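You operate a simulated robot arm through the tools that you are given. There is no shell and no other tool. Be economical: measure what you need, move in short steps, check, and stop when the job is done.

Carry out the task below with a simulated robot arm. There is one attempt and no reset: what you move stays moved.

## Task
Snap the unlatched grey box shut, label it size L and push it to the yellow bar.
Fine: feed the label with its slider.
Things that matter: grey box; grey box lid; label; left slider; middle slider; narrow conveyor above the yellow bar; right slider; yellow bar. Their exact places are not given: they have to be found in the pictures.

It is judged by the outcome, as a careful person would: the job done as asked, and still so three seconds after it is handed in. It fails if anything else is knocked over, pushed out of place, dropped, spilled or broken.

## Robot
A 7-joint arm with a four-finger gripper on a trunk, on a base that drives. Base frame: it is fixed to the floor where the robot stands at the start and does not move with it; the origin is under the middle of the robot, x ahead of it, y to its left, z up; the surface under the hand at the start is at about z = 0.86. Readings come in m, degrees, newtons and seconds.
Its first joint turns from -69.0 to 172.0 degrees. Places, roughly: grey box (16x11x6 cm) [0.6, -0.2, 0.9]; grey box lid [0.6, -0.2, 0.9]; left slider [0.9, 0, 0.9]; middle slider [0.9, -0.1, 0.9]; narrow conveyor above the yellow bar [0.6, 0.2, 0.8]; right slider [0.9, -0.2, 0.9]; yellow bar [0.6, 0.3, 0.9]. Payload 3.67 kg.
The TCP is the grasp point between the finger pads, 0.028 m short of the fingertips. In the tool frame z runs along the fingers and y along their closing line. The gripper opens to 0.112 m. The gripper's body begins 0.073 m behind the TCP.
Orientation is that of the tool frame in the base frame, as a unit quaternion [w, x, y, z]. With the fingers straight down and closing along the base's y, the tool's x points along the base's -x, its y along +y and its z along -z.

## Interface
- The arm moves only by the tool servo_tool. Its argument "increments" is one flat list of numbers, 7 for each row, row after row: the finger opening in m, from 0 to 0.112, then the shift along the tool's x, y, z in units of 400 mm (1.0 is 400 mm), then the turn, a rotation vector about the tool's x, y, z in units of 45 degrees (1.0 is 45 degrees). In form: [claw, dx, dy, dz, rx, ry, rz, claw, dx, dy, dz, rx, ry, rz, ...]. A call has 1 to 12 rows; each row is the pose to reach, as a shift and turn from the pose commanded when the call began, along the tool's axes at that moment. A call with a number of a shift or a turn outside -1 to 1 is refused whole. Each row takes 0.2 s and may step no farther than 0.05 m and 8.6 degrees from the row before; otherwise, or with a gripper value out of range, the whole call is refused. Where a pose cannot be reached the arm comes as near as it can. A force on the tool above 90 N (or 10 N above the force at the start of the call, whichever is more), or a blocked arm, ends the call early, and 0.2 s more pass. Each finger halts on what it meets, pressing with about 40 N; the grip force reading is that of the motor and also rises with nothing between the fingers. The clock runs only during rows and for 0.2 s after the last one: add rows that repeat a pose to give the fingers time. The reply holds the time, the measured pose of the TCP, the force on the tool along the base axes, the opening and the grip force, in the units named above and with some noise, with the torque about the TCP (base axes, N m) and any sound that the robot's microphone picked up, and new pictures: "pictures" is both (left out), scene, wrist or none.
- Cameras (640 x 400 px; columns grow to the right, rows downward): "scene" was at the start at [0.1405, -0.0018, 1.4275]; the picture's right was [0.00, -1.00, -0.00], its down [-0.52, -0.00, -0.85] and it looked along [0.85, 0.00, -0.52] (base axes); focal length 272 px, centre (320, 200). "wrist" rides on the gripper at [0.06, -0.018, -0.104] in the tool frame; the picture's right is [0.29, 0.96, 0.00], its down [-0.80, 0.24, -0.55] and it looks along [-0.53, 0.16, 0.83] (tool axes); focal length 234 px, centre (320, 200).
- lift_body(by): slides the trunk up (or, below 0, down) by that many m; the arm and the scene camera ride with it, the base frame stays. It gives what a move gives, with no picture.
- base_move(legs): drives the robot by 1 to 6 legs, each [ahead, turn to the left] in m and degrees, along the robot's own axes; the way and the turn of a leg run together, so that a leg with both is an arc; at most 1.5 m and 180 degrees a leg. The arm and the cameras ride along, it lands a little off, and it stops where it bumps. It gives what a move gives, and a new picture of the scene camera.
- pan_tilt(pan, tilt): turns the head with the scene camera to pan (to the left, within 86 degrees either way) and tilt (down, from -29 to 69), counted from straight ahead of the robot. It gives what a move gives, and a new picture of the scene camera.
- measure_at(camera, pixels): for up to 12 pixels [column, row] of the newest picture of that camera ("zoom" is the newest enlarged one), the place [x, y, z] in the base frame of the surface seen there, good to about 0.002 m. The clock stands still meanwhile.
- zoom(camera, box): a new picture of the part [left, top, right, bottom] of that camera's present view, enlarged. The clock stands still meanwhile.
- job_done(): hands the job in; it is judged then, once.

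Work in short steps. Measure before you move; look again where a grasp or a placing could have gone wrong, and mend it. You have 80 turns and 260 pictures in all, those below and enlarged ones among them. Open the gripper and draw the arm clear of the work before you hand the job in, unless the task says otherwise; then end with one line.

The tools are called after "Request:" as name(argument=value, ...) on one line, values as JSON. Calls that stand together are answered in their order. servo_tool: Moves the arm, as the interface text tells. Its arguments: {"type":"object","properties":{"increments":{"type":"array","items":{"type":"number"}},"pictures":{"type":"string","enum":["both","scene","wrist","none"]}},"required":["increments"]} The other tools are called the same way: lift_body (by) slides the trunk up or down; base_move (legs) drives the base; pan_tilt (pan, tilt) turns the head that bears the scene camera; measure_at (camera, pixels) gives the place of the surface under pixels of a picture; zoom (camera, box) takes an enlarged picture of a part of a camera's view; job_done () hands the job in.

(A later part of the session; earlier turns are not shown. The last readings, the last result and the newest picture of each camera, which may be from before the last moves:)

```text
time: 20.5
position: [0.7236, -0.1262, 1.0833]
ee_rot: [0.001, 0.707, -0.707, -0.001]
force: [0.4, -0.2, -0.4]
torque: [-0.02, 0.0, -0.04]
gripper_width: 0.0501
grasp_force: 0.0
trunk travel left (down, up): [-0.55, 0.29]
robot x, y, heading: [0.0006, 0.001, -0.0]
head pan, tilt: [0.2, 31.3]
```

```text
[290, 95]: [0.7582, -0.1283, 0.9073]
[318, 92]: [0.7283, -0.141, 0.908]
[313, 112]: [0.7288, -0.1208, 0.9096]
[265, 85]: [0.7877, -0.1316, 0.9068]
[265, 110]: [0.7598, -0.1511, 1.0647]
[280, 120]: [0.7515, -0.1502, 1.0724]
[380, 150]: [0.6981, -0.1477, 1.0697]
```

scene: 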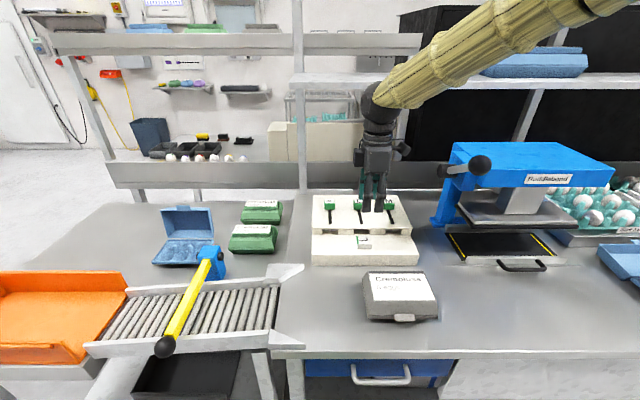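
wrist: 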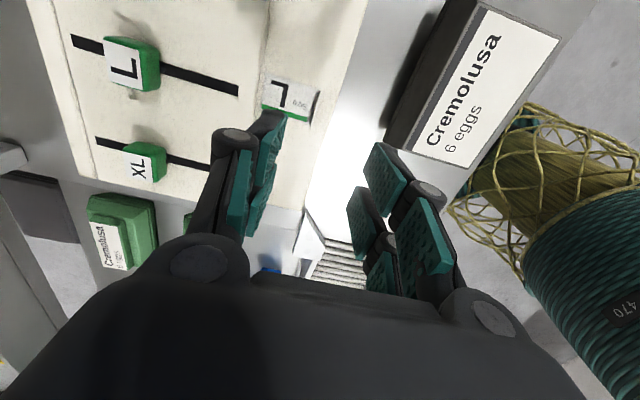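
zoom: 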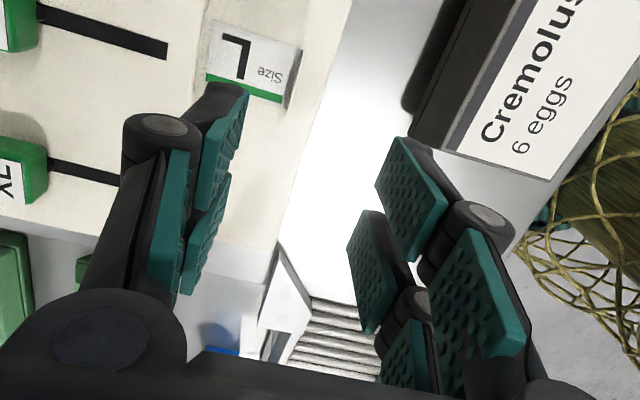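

Each finger has two tines about 5 cm wide overall, centred on the tab in y. Inner faces are at x≈0.698 and 0.752; I shift 3 mm in +x and lower around the tab.

Request:
servo_tool(increments=[0.05, 0, -0.008, 0.1, 0, 0, 0, 0.05, 0, -0.008, 0.2, 0, 0, 0, 0.05, 0, -0.008, 0.28, 0, 0, 0, 0.05, 0, -0.008, 0.32, 0, 0, 0, 0.05, 0, -0.008, 0.34, 0, 0, 0, 0.05, 0, -0.008, 0.355, 0, 0, 0, 0.05, 0, -0.008, 0.355, 0, 0, 0])

Request:
zoom(camera="scene", box=[325, 200, 405, 260])

Request:
zoom(camera="wrist", box=[200, 60, 460, 300])

```text
time: 22.1
position: [0.7251, -0.1268, 0.941]
ee_rot: [-0.001, -0.706, 0.708, 0.001]
force: [0.3, -0.2, -0.3]
torque: [-0.02, 0.0, -0.03]
gripper_width: 0.0499
grasp_force: 0.0
trunk travel left (down, up): [-0.55, 0.29]
robot x, y, heading: [-0.0029, -0.0025, -0.2]
head pan, tilt: [0.2, 31.3]
```

scene: 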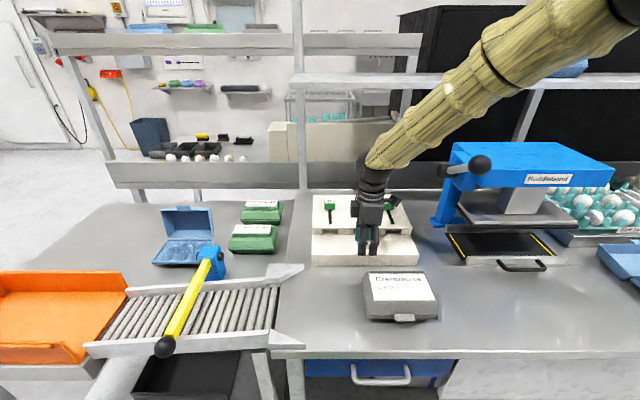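
wrist: 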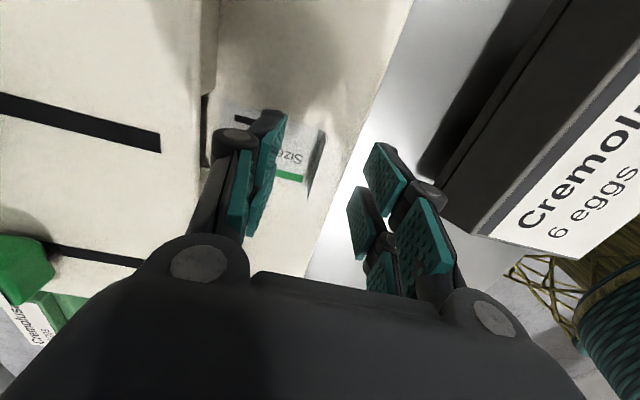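

```text
6.67 times, centred on (365, 230) of scene
```

zoom: 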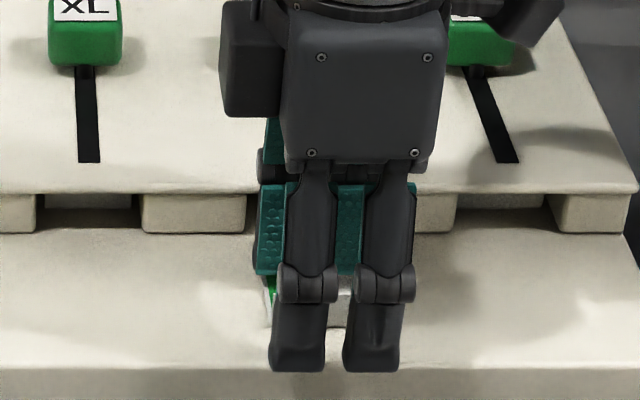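

```text
1.67 times, centred on (330, 180) of wrist
```

zoom: 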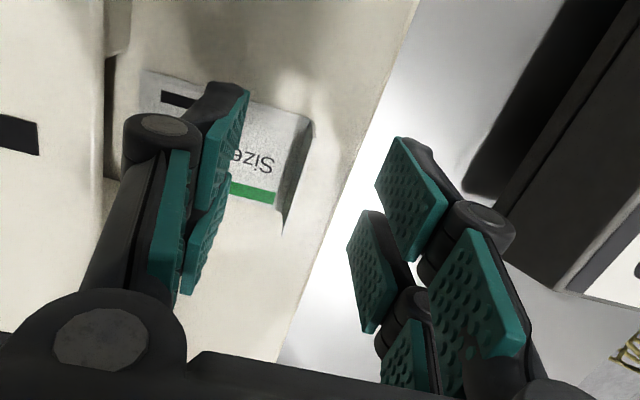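

The tab sits between the fingers without contact. I close on it.

Request:
servo_tool(increments=[0.03, 0, 0, 0, 0, 0, 0, 0.015, 0, 0, 0, 0, 0, 0, 0, 0, 0, 0, 0, 0, 0, 0, 0, 0, 0, 0, 0, 0])

Request:
zoom(camera="wrist", box=[200, 60, 460, 300])

Request:
zoom(camera="scene", box=[325, 200, 405, 260])

```text
time: 23.1
position: [0.7249, -0.1264, 0.9402]
ee_rot: [-0.001, -0.707, 0.707, 0.001]
force: [0.1, 0.8, 1.4]
torque: [-0.01, -0.03, 0.0]
gripper_width: 0.0065
grasp_force: 38.1
trunk travel left (down, up): [-0.55, 0.29]
robot x, y, heading: [-0.0001, 0.0049, -0.1]
head pan, tilt: [0.2, 31.3]
```

scene: 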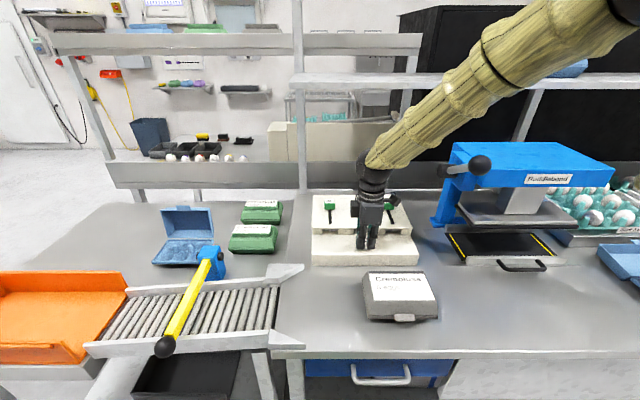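
wrist: 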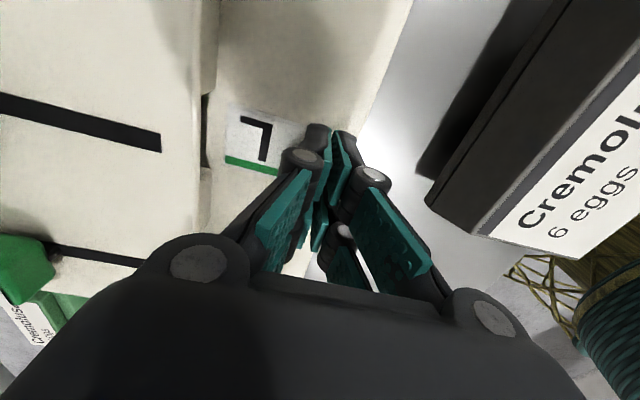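

```text
1.67 times, centred on (330, 180) of wrist
```

zoom: 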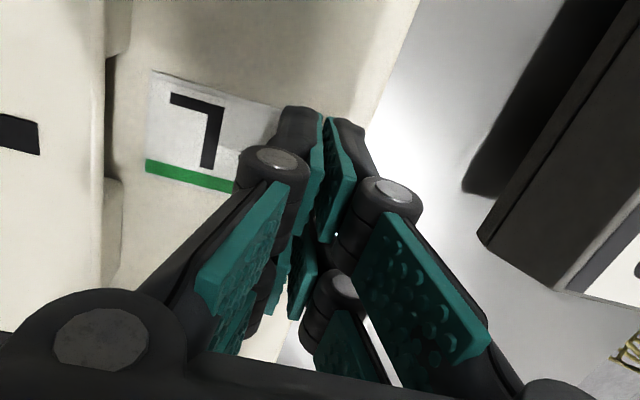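

```text
6.67 times, centred on (365, 230) of scene
```

zoom: 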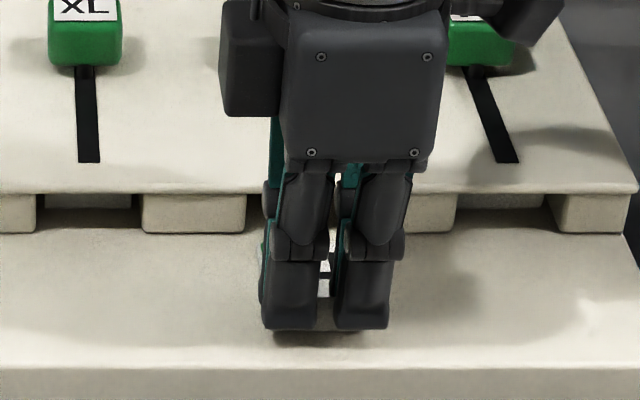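

Opening 0.0065 with the tab between the pads. I lift straight up and check.

Request:
servo_tool(increments=[0, 0, 0, -0.05, 0, 0, 0, 0, 0, 0, -0.12, 0, 0, 0, 0, 0, 0, -0.2, 0, 0, 0, 0, 0, 0, -0.3, 0, 0, 0, 0, 0, 0, -0.3, 0, 0, 0])

Request:
zoom(camera="scene", box=[325, 170, 425, 245])

Request:
zoom(camera="wrist", box=[200, 60, 460, 300])

```text
time: 24.3
position: [0.7268, -0.1263, 1.0596]
ee_rot: [-0.002, -0.706, 0.708, 0.001]
force: [0.1, -0.3, 0.2]
torque: [0.03, 0.02, -0.04]
gripper_width: 0.006
grasp_force: 38.0
trunk travel left (down, up): [-0.55, 0.29]
robot x, y, heading: [-0.0011, -0.002, 0.1]
head pan, tilt: [0.2, 31.3]
```

scene: 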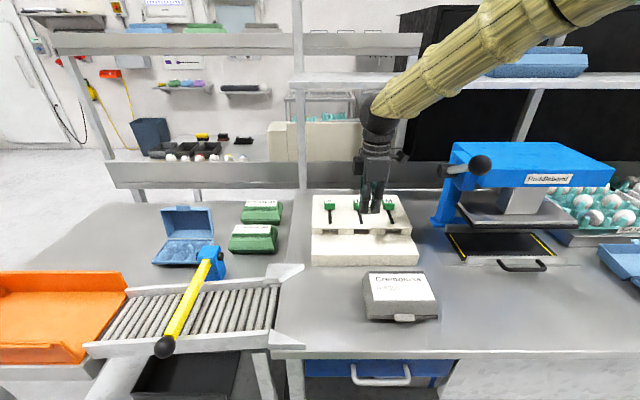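
wrist: 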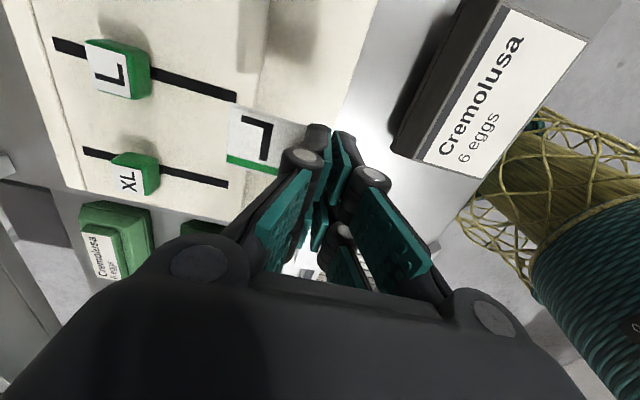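

```text
5.33 times, centred on (375, 208) of scene
```

zoom: 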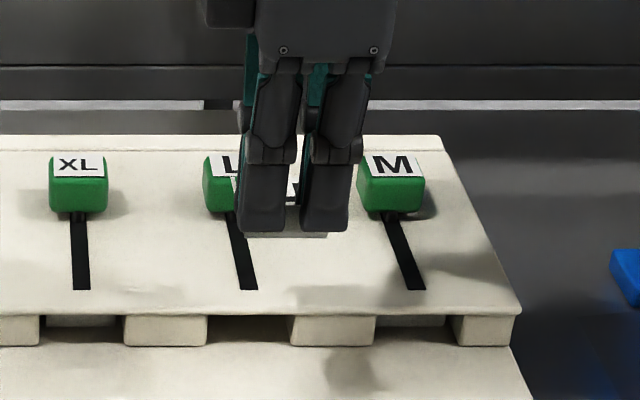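

```text
1.67 times, centred on (330, 180) of wrist
```

zoom: 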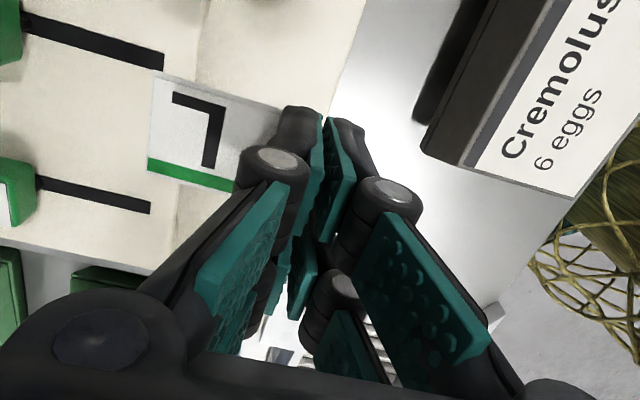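

The label is held flat by its tab. I carry it over the box's lid while turning the hand back 45°.

Request:
servo_tool(increments=[0, 0.024, 0.068, 0, 0, 0, 0.18, 0, 0.048, 0.137, 0, 0, 0, 0.36, 0, 0.072, 0.205, 0, 0, 0, 0.54, 0, 0.097, 0.273, 0, 0, 0, 0.72, 0, 0.121, 0.342, 0, 0, 0, 0.9, 0, 0.145, 0.41, 0, 0, 0, 1.0, 0, 0.145, 0.41, 0, 0, 0, 1.0], pictures="none")

Request:
servo_tool(increments=[0, 0, 0, 0, 0, 0, 0.18, 0, 0, 0, 0, 0, 0, 0.36, 0, 0, 0, 0, 0, 0, 0.54, 0, 0, 0, 0, 0, 0, 0.72, 0, 0, 0, 0, 0, 0, 0.9, 0, 0, 0, 0, 0, 0, 1.0, 0, 0, 0, 0, 0, 0, 1.0])

Request:
zoom(camera="scene", box=[340, 220, 460, 330])

```text
time: 25.9
position: [0.5646, -0.1861, 1.0624]
ee_rot: [-0.002, -0.381, 0.925, 0.002]
force: [0.4, 0.1, -0.2]
torque: [0.01, 0.01, -0.02]
gripper_width: 0.0059
grasp_force: 38.6
trunk travel left (down, up): [-0.55, 0.29]
robot x, y, heading: [-0.0007, -0.0007, 0.1]
head pan, tilt: [0.2, 31.3]
```

```text
time: 27.5
position: [0.5622, -0.1845, 1.0616]
ee_rot: [-0.001, 0.001, 1.0, 0.0]
force: [0.4, -0.4, -0.9]
torque: [0.04, 0.01, -0.01]
gripper_width: 0.0058
grasp_force: 37.9
trunk travel left (down, up): [-0.55, 0.29]
robot x, y, heading: [-0.0013, -0.0019, -0.3]
head pan, tilt: [0.2, 31.3]
```

scene: 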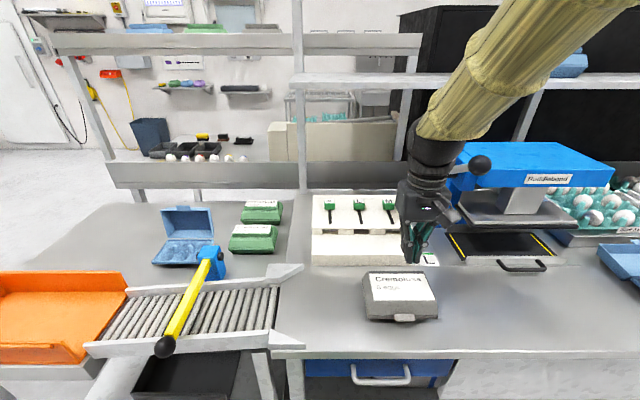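
wrist: 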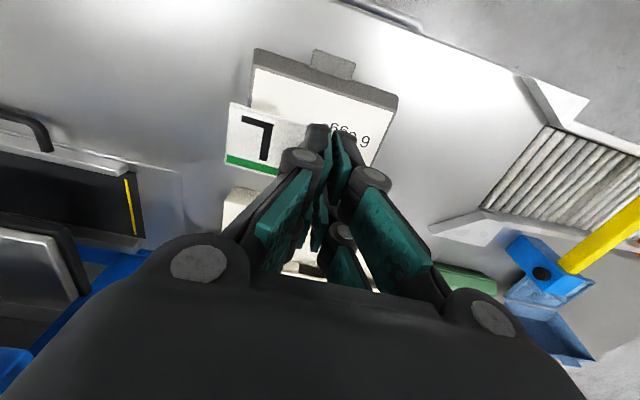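

```text
3.64 times, centred on (400, 275) of scene
```

zoom: 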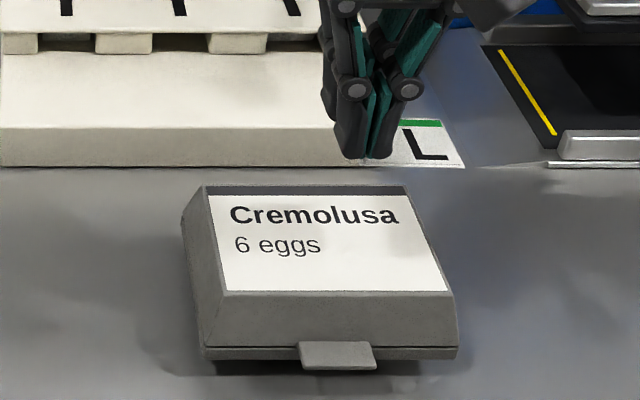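

The label reads upright. I measure its corners and the lid's right edge before lowering.

Request:
measure_at(camera="zoom", pixels=[[440, 122], [462, 163], [400, 160], [445, 289], [404, 190], [222, 289], [320, 245]])

Request:
measure_at(camera="wrist", pixels=[[232, 105], [228, 158], [275, 170], [290, 118], [258, 68], [395, 105]])

```text
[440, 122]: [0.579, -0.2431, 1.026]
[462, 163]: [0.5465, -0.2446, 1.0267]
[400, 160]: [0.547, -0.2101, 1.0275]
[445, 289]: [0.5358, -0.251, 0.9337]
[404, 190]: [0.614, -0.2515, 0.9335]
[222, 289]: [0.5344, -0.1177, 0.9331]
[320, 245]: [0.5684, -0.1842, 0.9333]
```

```text
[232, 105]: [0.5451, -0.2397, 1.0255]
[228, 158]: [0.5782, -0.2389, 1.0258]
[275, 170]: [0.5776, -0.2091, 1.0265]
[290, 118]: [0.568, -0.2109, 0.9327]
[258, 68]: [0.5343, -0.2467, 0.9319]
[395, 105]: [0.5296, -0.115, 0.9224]
```

The label (x 0.543–0.58, right edge y -0.245) fits within the lid top. I lower it 9.3 cm onto the lid with a light press.

Request:
servo_tool(increments=[0, 0, 0, 0.08, 0, 0, 0, 0, 0, 0, 0.16, 0, 0, 0, 0, 0, 0, 0.21, 0, 0, 0, 0, 0, 0, 0.225, 0, 0, 0, 0, 0, 0, 0.232, 0, 0, 0, 0, 0, 0, 0.236, 0, 0, 0, 0, 0, 0, 0.236, 0, 0, 0])

Request:
zoom(camera="scene", box=[340, 250, 460, 330])

```text
time: 29.1
position: [0.561, -0.1842, 0.9667]
ee_rot: [-0.001, 0.0, 1.0, 0.0]
force: [-1.1, 0.0, -0.7]
torque: [0.02, 0.0, -0.02]
gripper_width: 0.0
grasp_force: 35.6
trunk travel left (down, up): [-0.55, 0.29]
robot x, y, heading: [0.0014, -0.0019, -0.2]
head pan, tilt: [0.2, 31.3]
```

scene: 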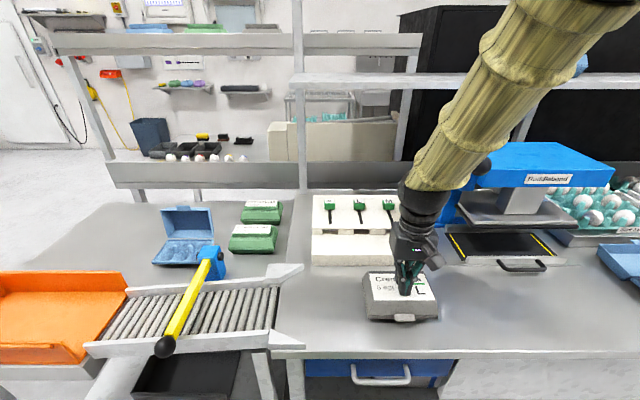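
wrist: 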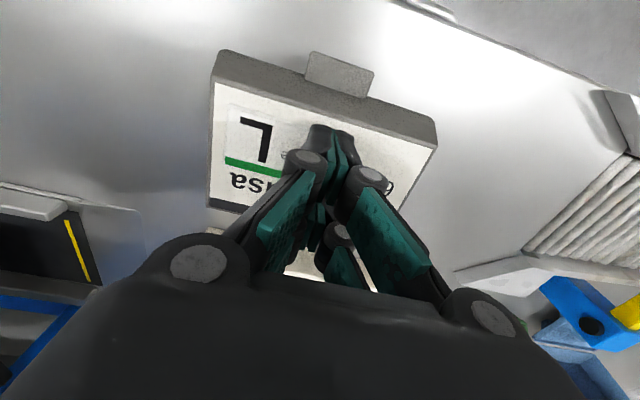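

```text
5.00 times, centred on (400, 290) of scene
```

zoom: 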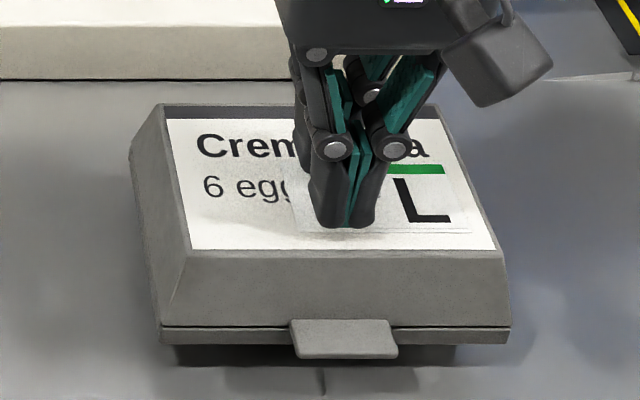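

The gripper width went to 0: the label seems to have stuck flat to the lid. I lift and check.

Request:
servo_tool(increments=[0.01, 0, 0, 0, 0, 0, 0, 0.02, 0, 0, -0.04, 0, 0, 0, 0.02, 0, 0, -0.12, 0, 0, 0, 0.02, -0.1, 0, -0.2, 0, 0, 0, 0.02, -0.2, 0, -0.25, 0, 0, 0])

Request:
zoom(camera="scene", box=[340, 250, 460, 330])

Request:
measure_at(camera="zoom", pixels=[[420, 200], [470, 230], [300, 230], [305, 180], [340, 200], [195, 235], [490, 240], [345, 335]])

```text
refused: row 4 steps farther than a row can; nothing moved
```

```text
5.00 times, centred on (400, 290) of scene
```

zoom: 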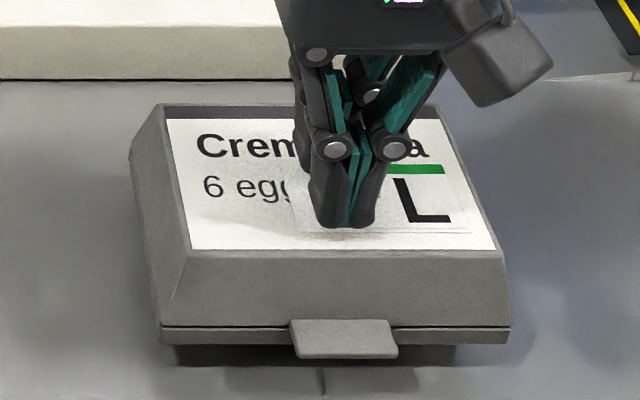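

```text
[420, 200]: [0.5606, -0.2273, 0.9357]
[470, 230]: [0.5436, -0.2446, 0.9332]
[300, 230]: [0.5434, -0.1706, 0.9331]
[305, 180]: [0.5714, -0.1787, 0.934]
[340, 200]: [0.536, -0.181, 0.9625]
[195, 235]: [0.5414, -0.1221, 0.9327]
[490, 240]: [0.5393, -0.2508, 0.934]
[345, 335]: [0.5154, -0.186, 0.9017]
```

A row was too long; I repeat with shorter steps.

Request:
servo_tool(increments=[0.01, 0, 0, 0, 0, 0, 0, 0.02, 0, 0, -0.04, 0, 0, 0, 0.02, 0, 0, -0.12, 0, 0, 0, 0.02, -0.06, 0, -0.2, 0, 0, 0, 0.02, -0.15, 0, -0.25, 0, 0, 0])

Request:
zoom(camera="scene", box=[340, 250, 460, 330])

Request:
measure_at(camera="scene", pixels=[[287, 290], [285, 268], [302, 265], [278, 340], [303, 347], [290, 340], [272, 280], [265, 335], [150, 297], [125, 338], [240, 310], [163, 346]])

Request:
zoom(camera="scene", box=[80, 230, 320, 370])

```text
time: 30.3
position: [0.6195, -0.1822, 1.0671]
ee_rot: [-0.003, 0.001, 1.0, 0.0]
force: [1.1, 0.1, -0.3]
torque: [0.01, 0.04, -0.03]
gripper_width: 0.0199
grasp_force: 0.0
trunk travel left (down, up): [-0.55, 0.29]
robot x, y, heading: [0.0003, 0.0018, -0.3]
head pan, tilt: [0.2, 31.3]
```

scene: 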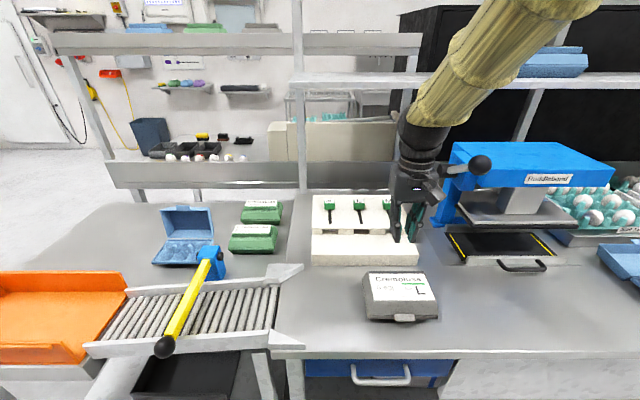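
wrist: 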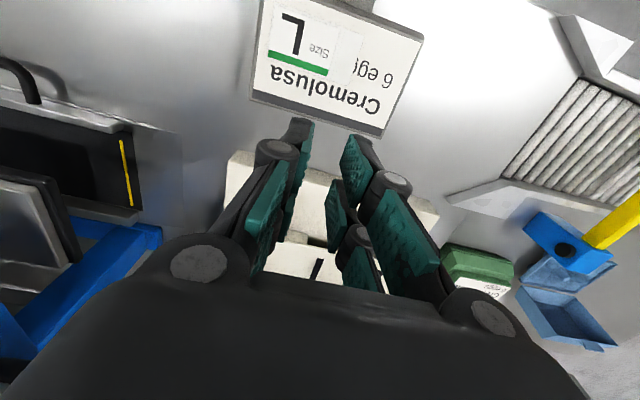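

```text
5.00 times, centred on (400, 290) of scene
```

zoom: 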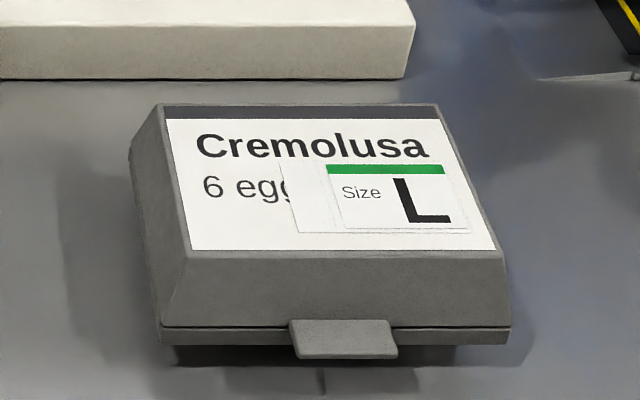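

```text
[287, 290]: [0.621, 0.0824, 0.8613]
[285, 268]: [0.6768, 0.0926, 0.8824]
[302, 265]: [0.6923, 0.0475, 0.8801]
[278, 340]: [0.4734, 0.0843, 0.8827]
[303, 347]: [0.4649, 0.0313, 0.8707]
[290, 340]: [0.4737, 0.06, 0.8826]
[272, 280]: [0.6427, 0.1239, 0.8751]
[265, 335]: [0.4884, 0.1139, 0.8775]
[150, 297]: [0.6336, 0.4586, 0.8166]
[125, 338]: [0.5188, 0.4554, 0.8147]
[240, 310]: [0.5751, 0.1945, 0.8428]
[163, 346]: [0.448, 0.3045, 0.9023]
```

```text
2.67 times, centred on (200, 300) of scene
```

zoom: 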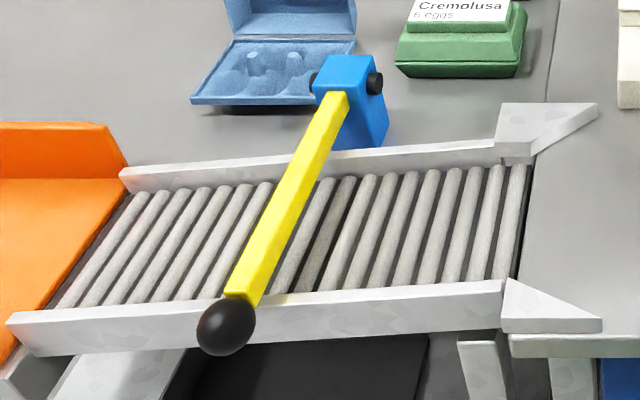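

The label is stuck flat on the lid, readable. Next, the push: I measure the box's right side, the machine tray nearby, the conveyor rails and the bar.

Request:
measure_at(camera="scene", pixels=[[462, 262], [500, 268], [547, 268], [445, 228], [483, 165], [470, 170], [445, 320], [436, 270]])

Request:
measure_at(camera="zoom", pixels=[[505, 158], [495, 145], [400, 165], [270, 180], [505, 290], [400, 292], [290, 298], [300, 210], [285, 220], [320, 170], [330, 100], [245, 300]])

Request:
measure_at(camera="wrist", pixels=[[380, 137], [318, 115], [252, 92], [130, 150], [30, 90], [200, 150]])

```text
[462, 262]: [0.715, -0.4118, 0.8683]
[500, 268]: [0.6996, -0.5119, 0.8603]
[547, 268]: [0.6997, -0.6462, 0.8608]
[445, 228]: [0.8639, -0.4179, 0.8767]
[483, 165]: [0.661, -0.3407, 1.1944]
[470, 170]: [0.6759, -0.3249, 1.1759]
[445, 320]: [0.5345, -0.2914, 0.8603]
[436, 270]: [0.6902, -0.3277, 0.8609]
```

```text
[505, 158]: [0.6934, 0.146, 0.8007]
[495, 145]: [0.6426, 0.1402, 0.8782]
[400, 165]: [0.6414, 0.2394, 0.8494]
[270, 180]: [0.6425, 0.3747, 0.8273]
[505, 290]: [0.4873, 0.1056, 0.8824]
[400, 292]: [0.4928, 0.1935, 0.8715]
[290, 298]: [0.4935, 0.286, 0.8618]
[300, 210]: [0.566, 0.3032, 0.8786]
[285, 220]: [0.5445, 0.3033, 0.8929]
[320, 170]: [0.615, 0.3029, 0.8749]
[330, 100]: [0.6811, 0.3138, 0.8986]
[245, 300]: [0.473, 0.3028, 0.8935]
```

```text
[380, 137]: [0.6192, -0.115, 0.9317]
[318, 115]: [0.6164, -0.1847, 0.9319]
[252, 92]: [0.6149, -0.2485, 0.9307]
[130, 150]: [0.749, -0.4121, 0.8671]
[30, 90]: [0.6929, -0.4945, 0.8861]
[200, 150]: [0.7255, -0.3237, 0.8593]
```

Rails leave x 0.493–0.642 (centre 0.568) and the bar's near face is at y≈0.30; the box (x 0.511–0.636) is already in line. I move to the right of the box, fingers closed, staying away from the lever ball at (0.66, -0.34, 1.19).

Request:
servo_tool(increments=[0, 0.06, -0.09, 0, 0, 0, 0, 0, 0.12, -0.18, 0, 0, 0, 0, 0, 0.12, -0.27, 0, 0, 0, 0, 0, 0.12, -0.35, 0, 0, 0, 0, 0, 0.12, -0.35, 0.1, 0, 0, 0, 0, 0.12, -0.35, 0.2, 0, 0, 0, 0, 0.12, -0.35, 0.3, 0, 0, 0, 0, 0.12, -0.35, 0.38, 0, 0, 0, 0, 0.12, -0.35, 0.425, 0, 0, 0, 0, 0.12, -0.35, 0.425, 0, 0, 0])

Request:
zoom(camera="scene", box=[350, 220, 490, 330])

```text
time: 32.5
position: [0.5741, -0.3225, 0.8982]
ee_rot: [-0.001, 0.002, 1.0, 0.0]
force: [-0.1, -0.2, -0.3]
torque: [-0.03, -0.04, 0.02]
gripper_width: 0.0001
grasp_force: 35.7
trunk travel left (down, up): [-0.55, 0.29]
robot x, y, heading: [-0.0036, -0.0009, -0.2]
head pan, tilt: [0.2, 31.3]
```

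scene: 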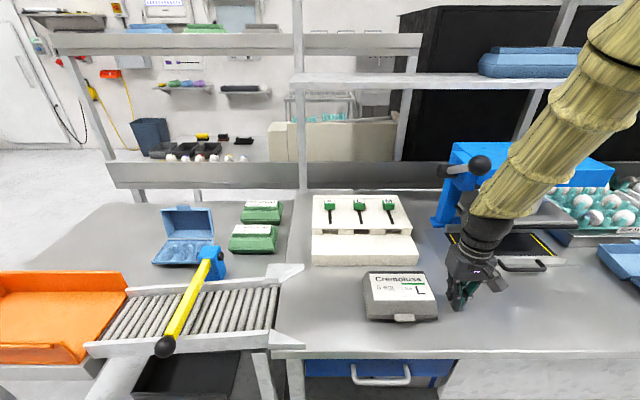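
wrist: 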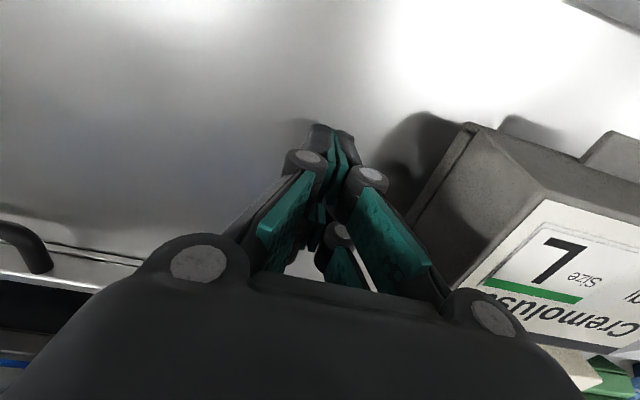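

```text
3.64 times, centred on (420, 275) of scene
```

zoom: 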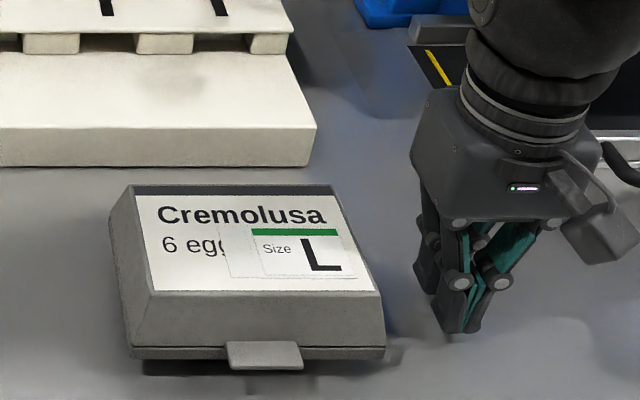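

The hand is level with the box's right side. I push in +y gently by about 12 cm and check.

Request:
servo_tool(increments=[0, 0, 0.06, 0, 0, 0, 0, 0, 0, 0.1, 0, 0, 0, 0, 0, 0, 0.13, 0, 0, 0, 0, 0, 0, 0.16, 0, 0, 0, 0, 0, 0.003, 0.2, 0, 0, 0, 0, 0, 0.006, 0.24, 0, 0, 0, 0, 0, 0.009, 0.28, 0, 0, 0, 0, 0, 0.012, 0.32, 0, 0, 0, 0, 0, 0.015, 0.36, 0, 0, 0, 0, 0, 0.018, 0.4, 0, 0, 0])

Request:
zoom(camera="scene", box=[260, 220, 460, 350])

```text
refused: increments must hold 7 numbers for each row
```

```text
3.08 times, centred on (360, 285) of scene
```

zoom: 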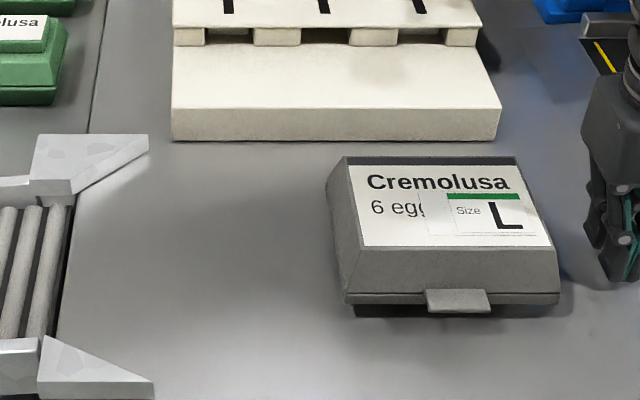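

My list had a stray number; I resend it correctly.

Request:
servo_tool(increments=[0, 0, 0.06, 0, 0, 0, 0, 0, 0, 0.1, 0, 0, 0, 0, 0, 0, 0.13, 0, 0, 0, 0, 0, 0, 0.16, 0, 0, 0, 0, 0, 0.003, 0.2, 0, 0, 0, 0, 0.006, 0.24, 0, 0, 0, 0, 0.009, 0.28, 0, 0, 0, 0, 0.012, 0.32, 0, 0, 0, 0, 0.015, 0.36, 0, 0, 0, 0, 0.018, 0.4, 0, 0, 0])

Request:
zoom(camera="scene", box=[260, 220, 460, 350])

```text
refused: increments must hold 7 numbers for each row
```

```text
3.08 times, centred on (360, 285) of scene
```

zoom: 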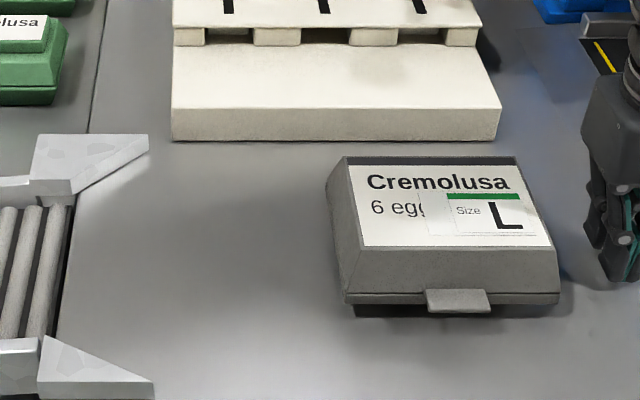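

The fifth row still had an extra zero; corrected now.

Request:
servo_tool(increments=[0, 0, 0.06, 0, 0, 0, 0, 0, 0, 0.1, 0, 0, 0, 0, 0, 0, 0.13, 0, 0, 0, 0, 0, 0, 0.16, 0, 0, 0, 0, 0, 0, 0.2, 0, 0, 0, 0, 0, 0.006, 0.24, 0, 0, 0, 0])

Request:
zoom(camera="scene", box=[260, 220, 460, 350])

```text
time: 33.9
position: [0.5683, -0.2285, 0.8983]
ee_rot: [-0.002, 0.001, 1.0, 0.0]
force: [-0.3, -0.4, -0.4]
torque: [0.04, -0.05, -0.01]
gripper_width: 0.0
grasp_force: 35.5
trunk travel left (down, up): [-0.55, 0.29]
robot x, y, heading: [-0.0008, -0.0005, -0.1]
head pan, tilt: [0.2, 31.3]
```

scene: 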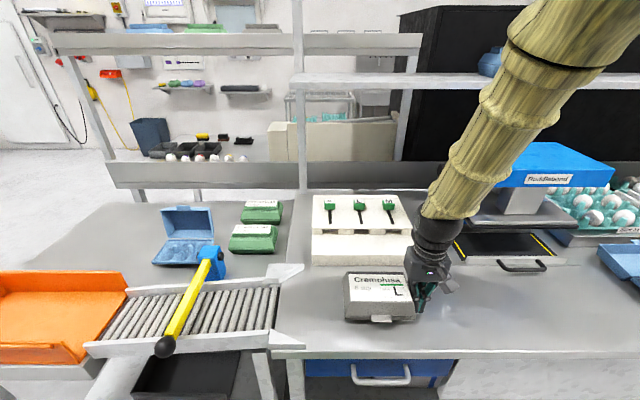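
wrist: 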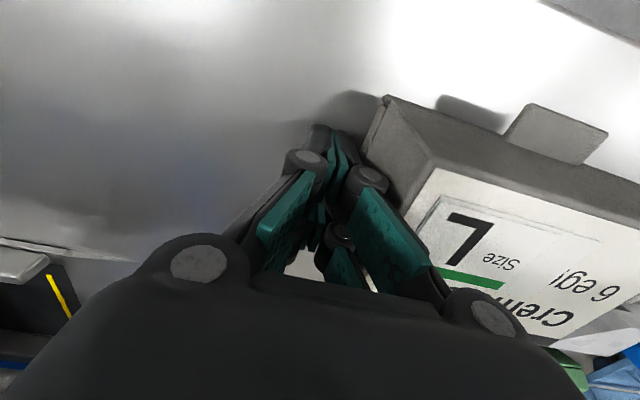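

```text
3.08 times, centred on (360, 285) of scene
```

zoom: 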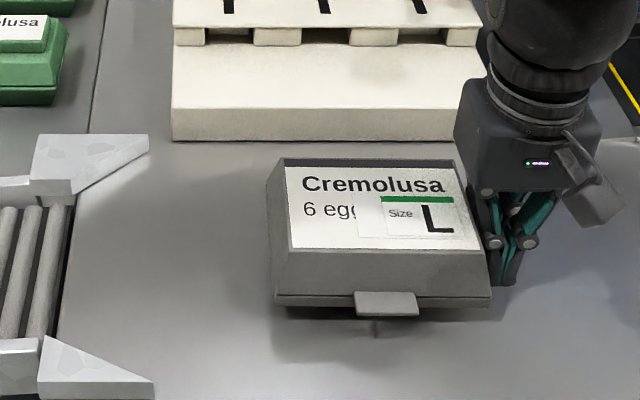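

The box slides straight. I continue another 13 cm towards the funnel.

Request:
servo_tool(increments=[0, 0.002, 0.04, 0, 0, 0, 0, 0, 0.004, 0.08, 0, 0, 0, 0, 0, 0.006, 0.12, 0, 0, 0, 0, 0, 0.008, 0.16, 0, 0, 0, 0, 0, 0.01, 0.2, 0, 0, 0, 0, 0, 0.012, 0.24, 0, 0, 0, 0, 0, 0.012, 0.28, 0, 0, 0, 0, 0, 0.012, 0.32, 0, 0, 0, 0])

Request:
zoom(camera="scene", box=[240, 230, 420, 350])

```text
time: 35.7
position: [0.5654, -0.1003, 0.8985]
ee_rot: [-0.001, 0.001, 1.0, -0.001]
force: [0.4, 0.2, -1.1]
torque: [-0.01, 0.0, 0.01]
gripper_width: 0.0001
grasp_force: 35.1
trunk travel left (down, up): [-0.55, 0.29]
robot x, y, heading: [0.0, -0.0003, -0.2]
head pan, tilt: [0.2, 31.3]
```

scene: 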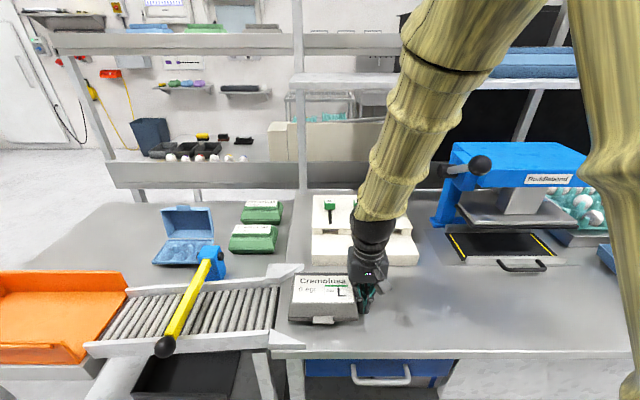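
wrist: 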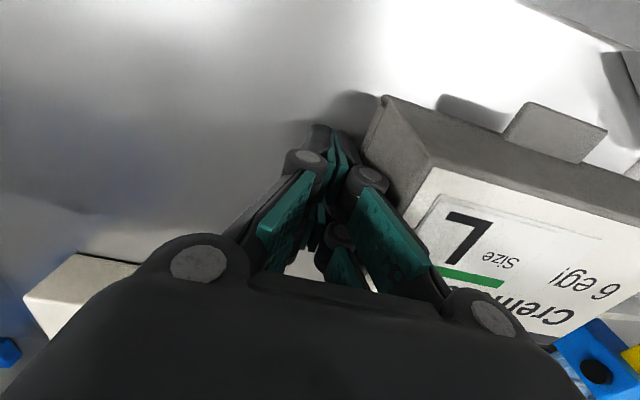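

```text
3.33 times, centred on (330, 290) of scene
```

zoom: 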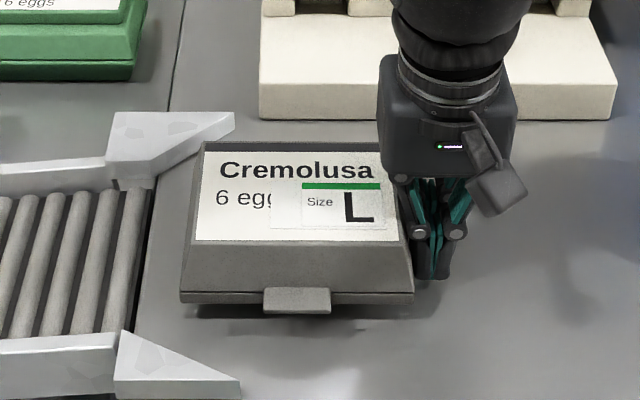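

Straight still. I check the box's x alignment with the rails (0.493–0.642).

Request:
measure_at(camera="zoom", pixels=[[185, 297], [408, 297], [300, 305], [207, 150], [190, 250], [370, 150], [198, 145], [122, 345], [155, 180]])

```text
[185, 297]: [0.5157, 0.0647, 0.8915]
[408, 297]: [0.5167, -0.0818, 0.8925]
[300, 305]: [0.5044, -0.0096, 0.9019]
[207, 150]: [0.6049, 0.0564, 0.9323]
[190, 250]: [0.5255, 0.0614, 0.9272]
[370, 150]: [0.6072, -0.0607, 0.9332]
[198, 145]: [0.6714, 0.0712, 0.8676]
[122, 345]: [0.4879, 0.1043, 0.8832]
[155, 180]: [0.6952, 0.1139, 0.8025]
```

The box (x 0.504–0.629) is centred between the rails. I push on in pure +y onto the rollers.

Request:
servo_tool(increments=[0, 0, 0.035, 0, 0, 0, 0, 0, 0, 0.07, 0, 0, 0, 0, 0, 0, 0.105, 0, 0, 0, 0, 0, 0, 0.14, 0, 0, 0, 0, 0, 0, 0.175, 0, 0, 0, 0, 0, 0, 0.21, 0, 0, 0, 0, 0, 0, 0.245, 0, 0, 0, 0, 0, 0, 0.28, 0, 0, 0, 0])

Request:
zoom(camera="scene", box=[140, 230, 360, 370])

```text
time: 37.5
position: [0.5664, 0.0141, 0.8993]
ee_rot: [-0.002, 0.001, 1.0, 0.0]
force: [0.0, -0.3, 0.4]
torque: [0.01, -0.03, 0.0]
gripper_width: 0.0
grasp_force: 35.9
trunk travel left (down, up): [-0.55, 0.29]
robot x, y, heading: [-0.0026, -0.0021, -0.4]
head pan, tilt: [0.2, 31.3]
```

scene: 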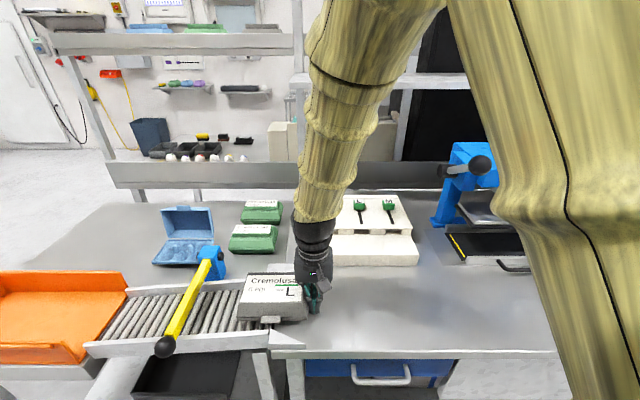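
wrist: 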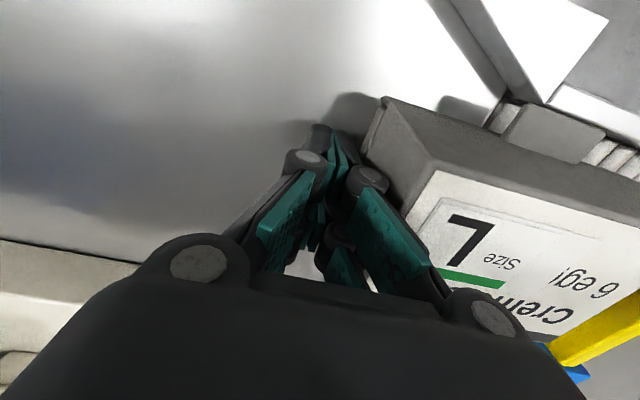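

```text
2.86 times, centred on (250, 300) of scene
```

zoom: 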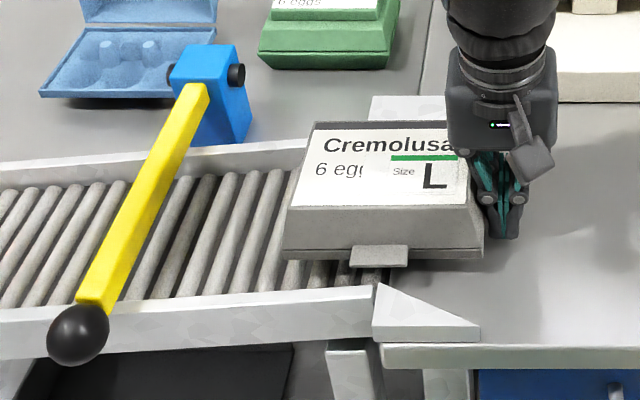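

It is half on the rollers. I push more slowly now, watching for it rolling off on its own.

Request:
servo_tool(increments=[0, 0, 0.02, 0, 0, 0, 0, 0, 0, 0.04, 0, 0, 0, 0, 0, 0, 0.06, 0, 0, 0, 0, 0, 0, 0.08, 0, 0, 0, 0, 0, 0, 0.1, 0, 0, 0, 0, 0, 0, 0.12, 0, 0, 0, 0])

Request:
zoom(camera="scene", box=[140, 230, 360, 370])

```text
time: 38.9
position: [0.5723, 0.0551, 0.9056]
ee_rot: [-0.003, 0.012, 1.0, 0.018]
force: [-0.1, -0.3, -1.0]
torque: [0.0, 0.04, -0.02]
gripper_width: 0.0001
grasp_force: 36.1
trunk travel left (down, up): [-0.55, 0.29]
robot x, y, heading: [0.0007, -0.0032, -0.1]
head pan, tilt: [0.2, 31.3]
```

scene: 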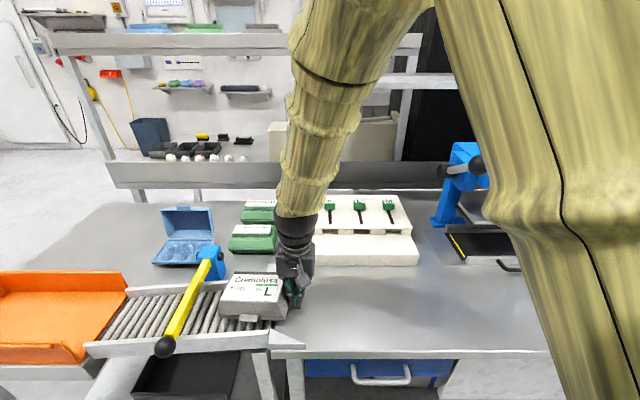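
wrist: 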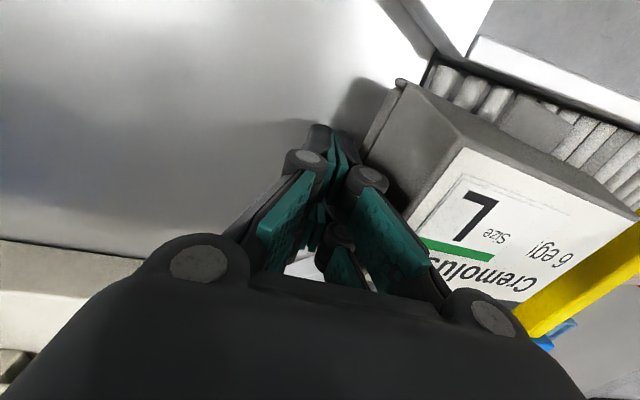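

```text
2.86 times, centred on (250, 300) of scene
```

zoom: 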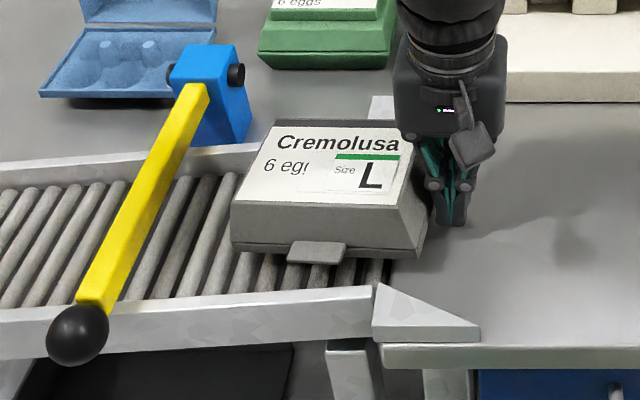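

The arm deviated slightly (tilt ~2°, z +6 mm), perhaps close to a joint limit. I hold the pose for a moment to see whether it settles, and measure the box.

Request:
servo_tool(increments=[0, 0, 0, 0, 0, 0, 0, 0, 0, 0, 0, 0, 0, 0], pictures="scene")

Request:
zoom(camera="scene", box=[140, 230, 360, 370])

Request:
measure_at(camera="zoom", pixels=[[240, 195], [400, 200], [278, 125], [235, 245], [418, 250], [395, 150], [318, 250], [300, 180]])

```text
time: 39.5
position: [0.5728, 0.0574, 0.9088]
ee_rot: [-0.002, 0.01, 1.0, 0.017]
force: [0.5, 0.0, 0.5]
torque: [0.01, 0.01, 0.03]
gripper_width: 0.0
grasp_force: 35.7
trunk travel left (down, up): [-0.55, 0.29]
robot x, y, heading: [0.0006, -0.001, -0.1]
head pan, tilt: [0.2, 31.3]
```

scene: 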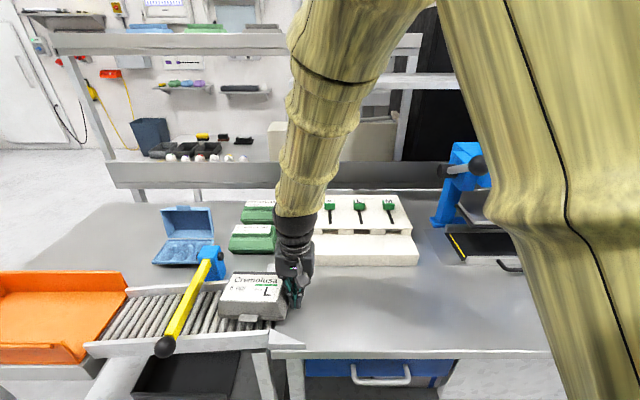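

```text
2.86 times, centred on (250, 300) of scene
```

zoom: 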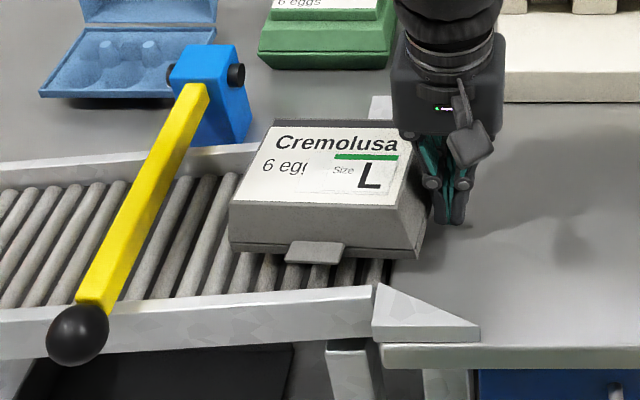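

```text
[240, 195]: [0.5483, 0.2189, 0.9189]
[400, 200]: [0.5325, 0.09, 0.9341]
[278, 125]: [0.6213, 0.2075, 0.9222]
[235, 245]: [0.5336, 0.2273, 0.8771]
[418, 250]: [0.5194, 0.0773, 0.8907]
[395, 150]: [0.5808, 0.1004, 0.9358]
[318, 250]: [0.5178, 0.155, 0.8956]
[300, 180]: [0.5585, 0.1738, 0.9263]
```

The box has yawed ~5° and the arm is at its reach limit in this posture, so I'll turn the base left to give it a more comfortable pose. First I retreat from the box and go up.

Request:
servo_tool(increments=[0, 0, -0.08, 0, 0, 0, 0, 0, 0, -0.16, 0, 0, 0, 0, 0, 0, -0.16, -0.1, 0, 0, 0, 0, 0, -0.16, -0.2, 0, 0, 0, 0, 0, -0.16, -0.3, 0, 0, 0, 0, 0, -0.16, -0.4, 0, 0, 0, 0, 0, -0.16, -0.5, 0, 0, 0, 0, 0, -0.16, -0.5, 0, 0, 0], pictures="scene")

```text
time: 41.3
position: [0.5694, -0.0033, 1.0996]
ee_rot: [-0.002, 0.001, 1.0, 0.0]
force: [0.3, 0.4, -0.5]
torque: [0.0, -0.01, 0.0]
gripper_width: 0.0
grasp_force: 35.3
trunk travel left (down, up): [-0.55, 0.29]
robot x, y, heading: [-0.0018, -0.0024, -0.1]
head pan, tilt: [0.2, 31.3]
```

scene: 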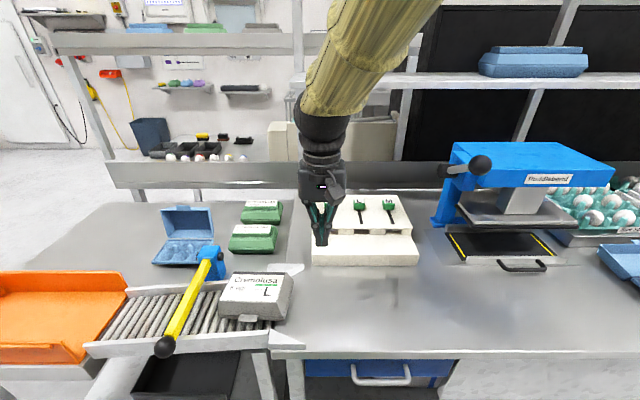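

The hand is high and clear. I turn the base 20° to the left; the raised hand sweeps above the box and conveyor.

Request:
base_move(legs=[[0, 20]])

```text
time: 42.8
position: [0.5347, 0.1931, 1.1002]
ee_rot: [-0.001, -0.173, 0.985, 0.001]
force: [0.9, 0.8, -0.9]
torque: [-0.02, 0.02, 0.02]
gripper_width: 0.0
grasp_force: 36.4
trunk travel left (down, up): [-0.55, 0.29]
robot x, y, heading: [0.0034, -0.0025, 20.1]
head pan, tilt: [0.2, 31.3]
```

scene: 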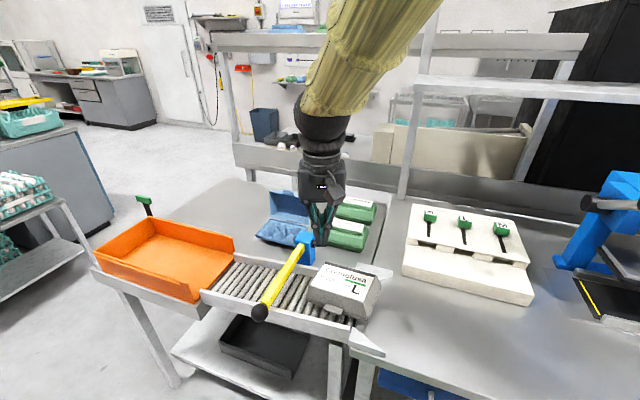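

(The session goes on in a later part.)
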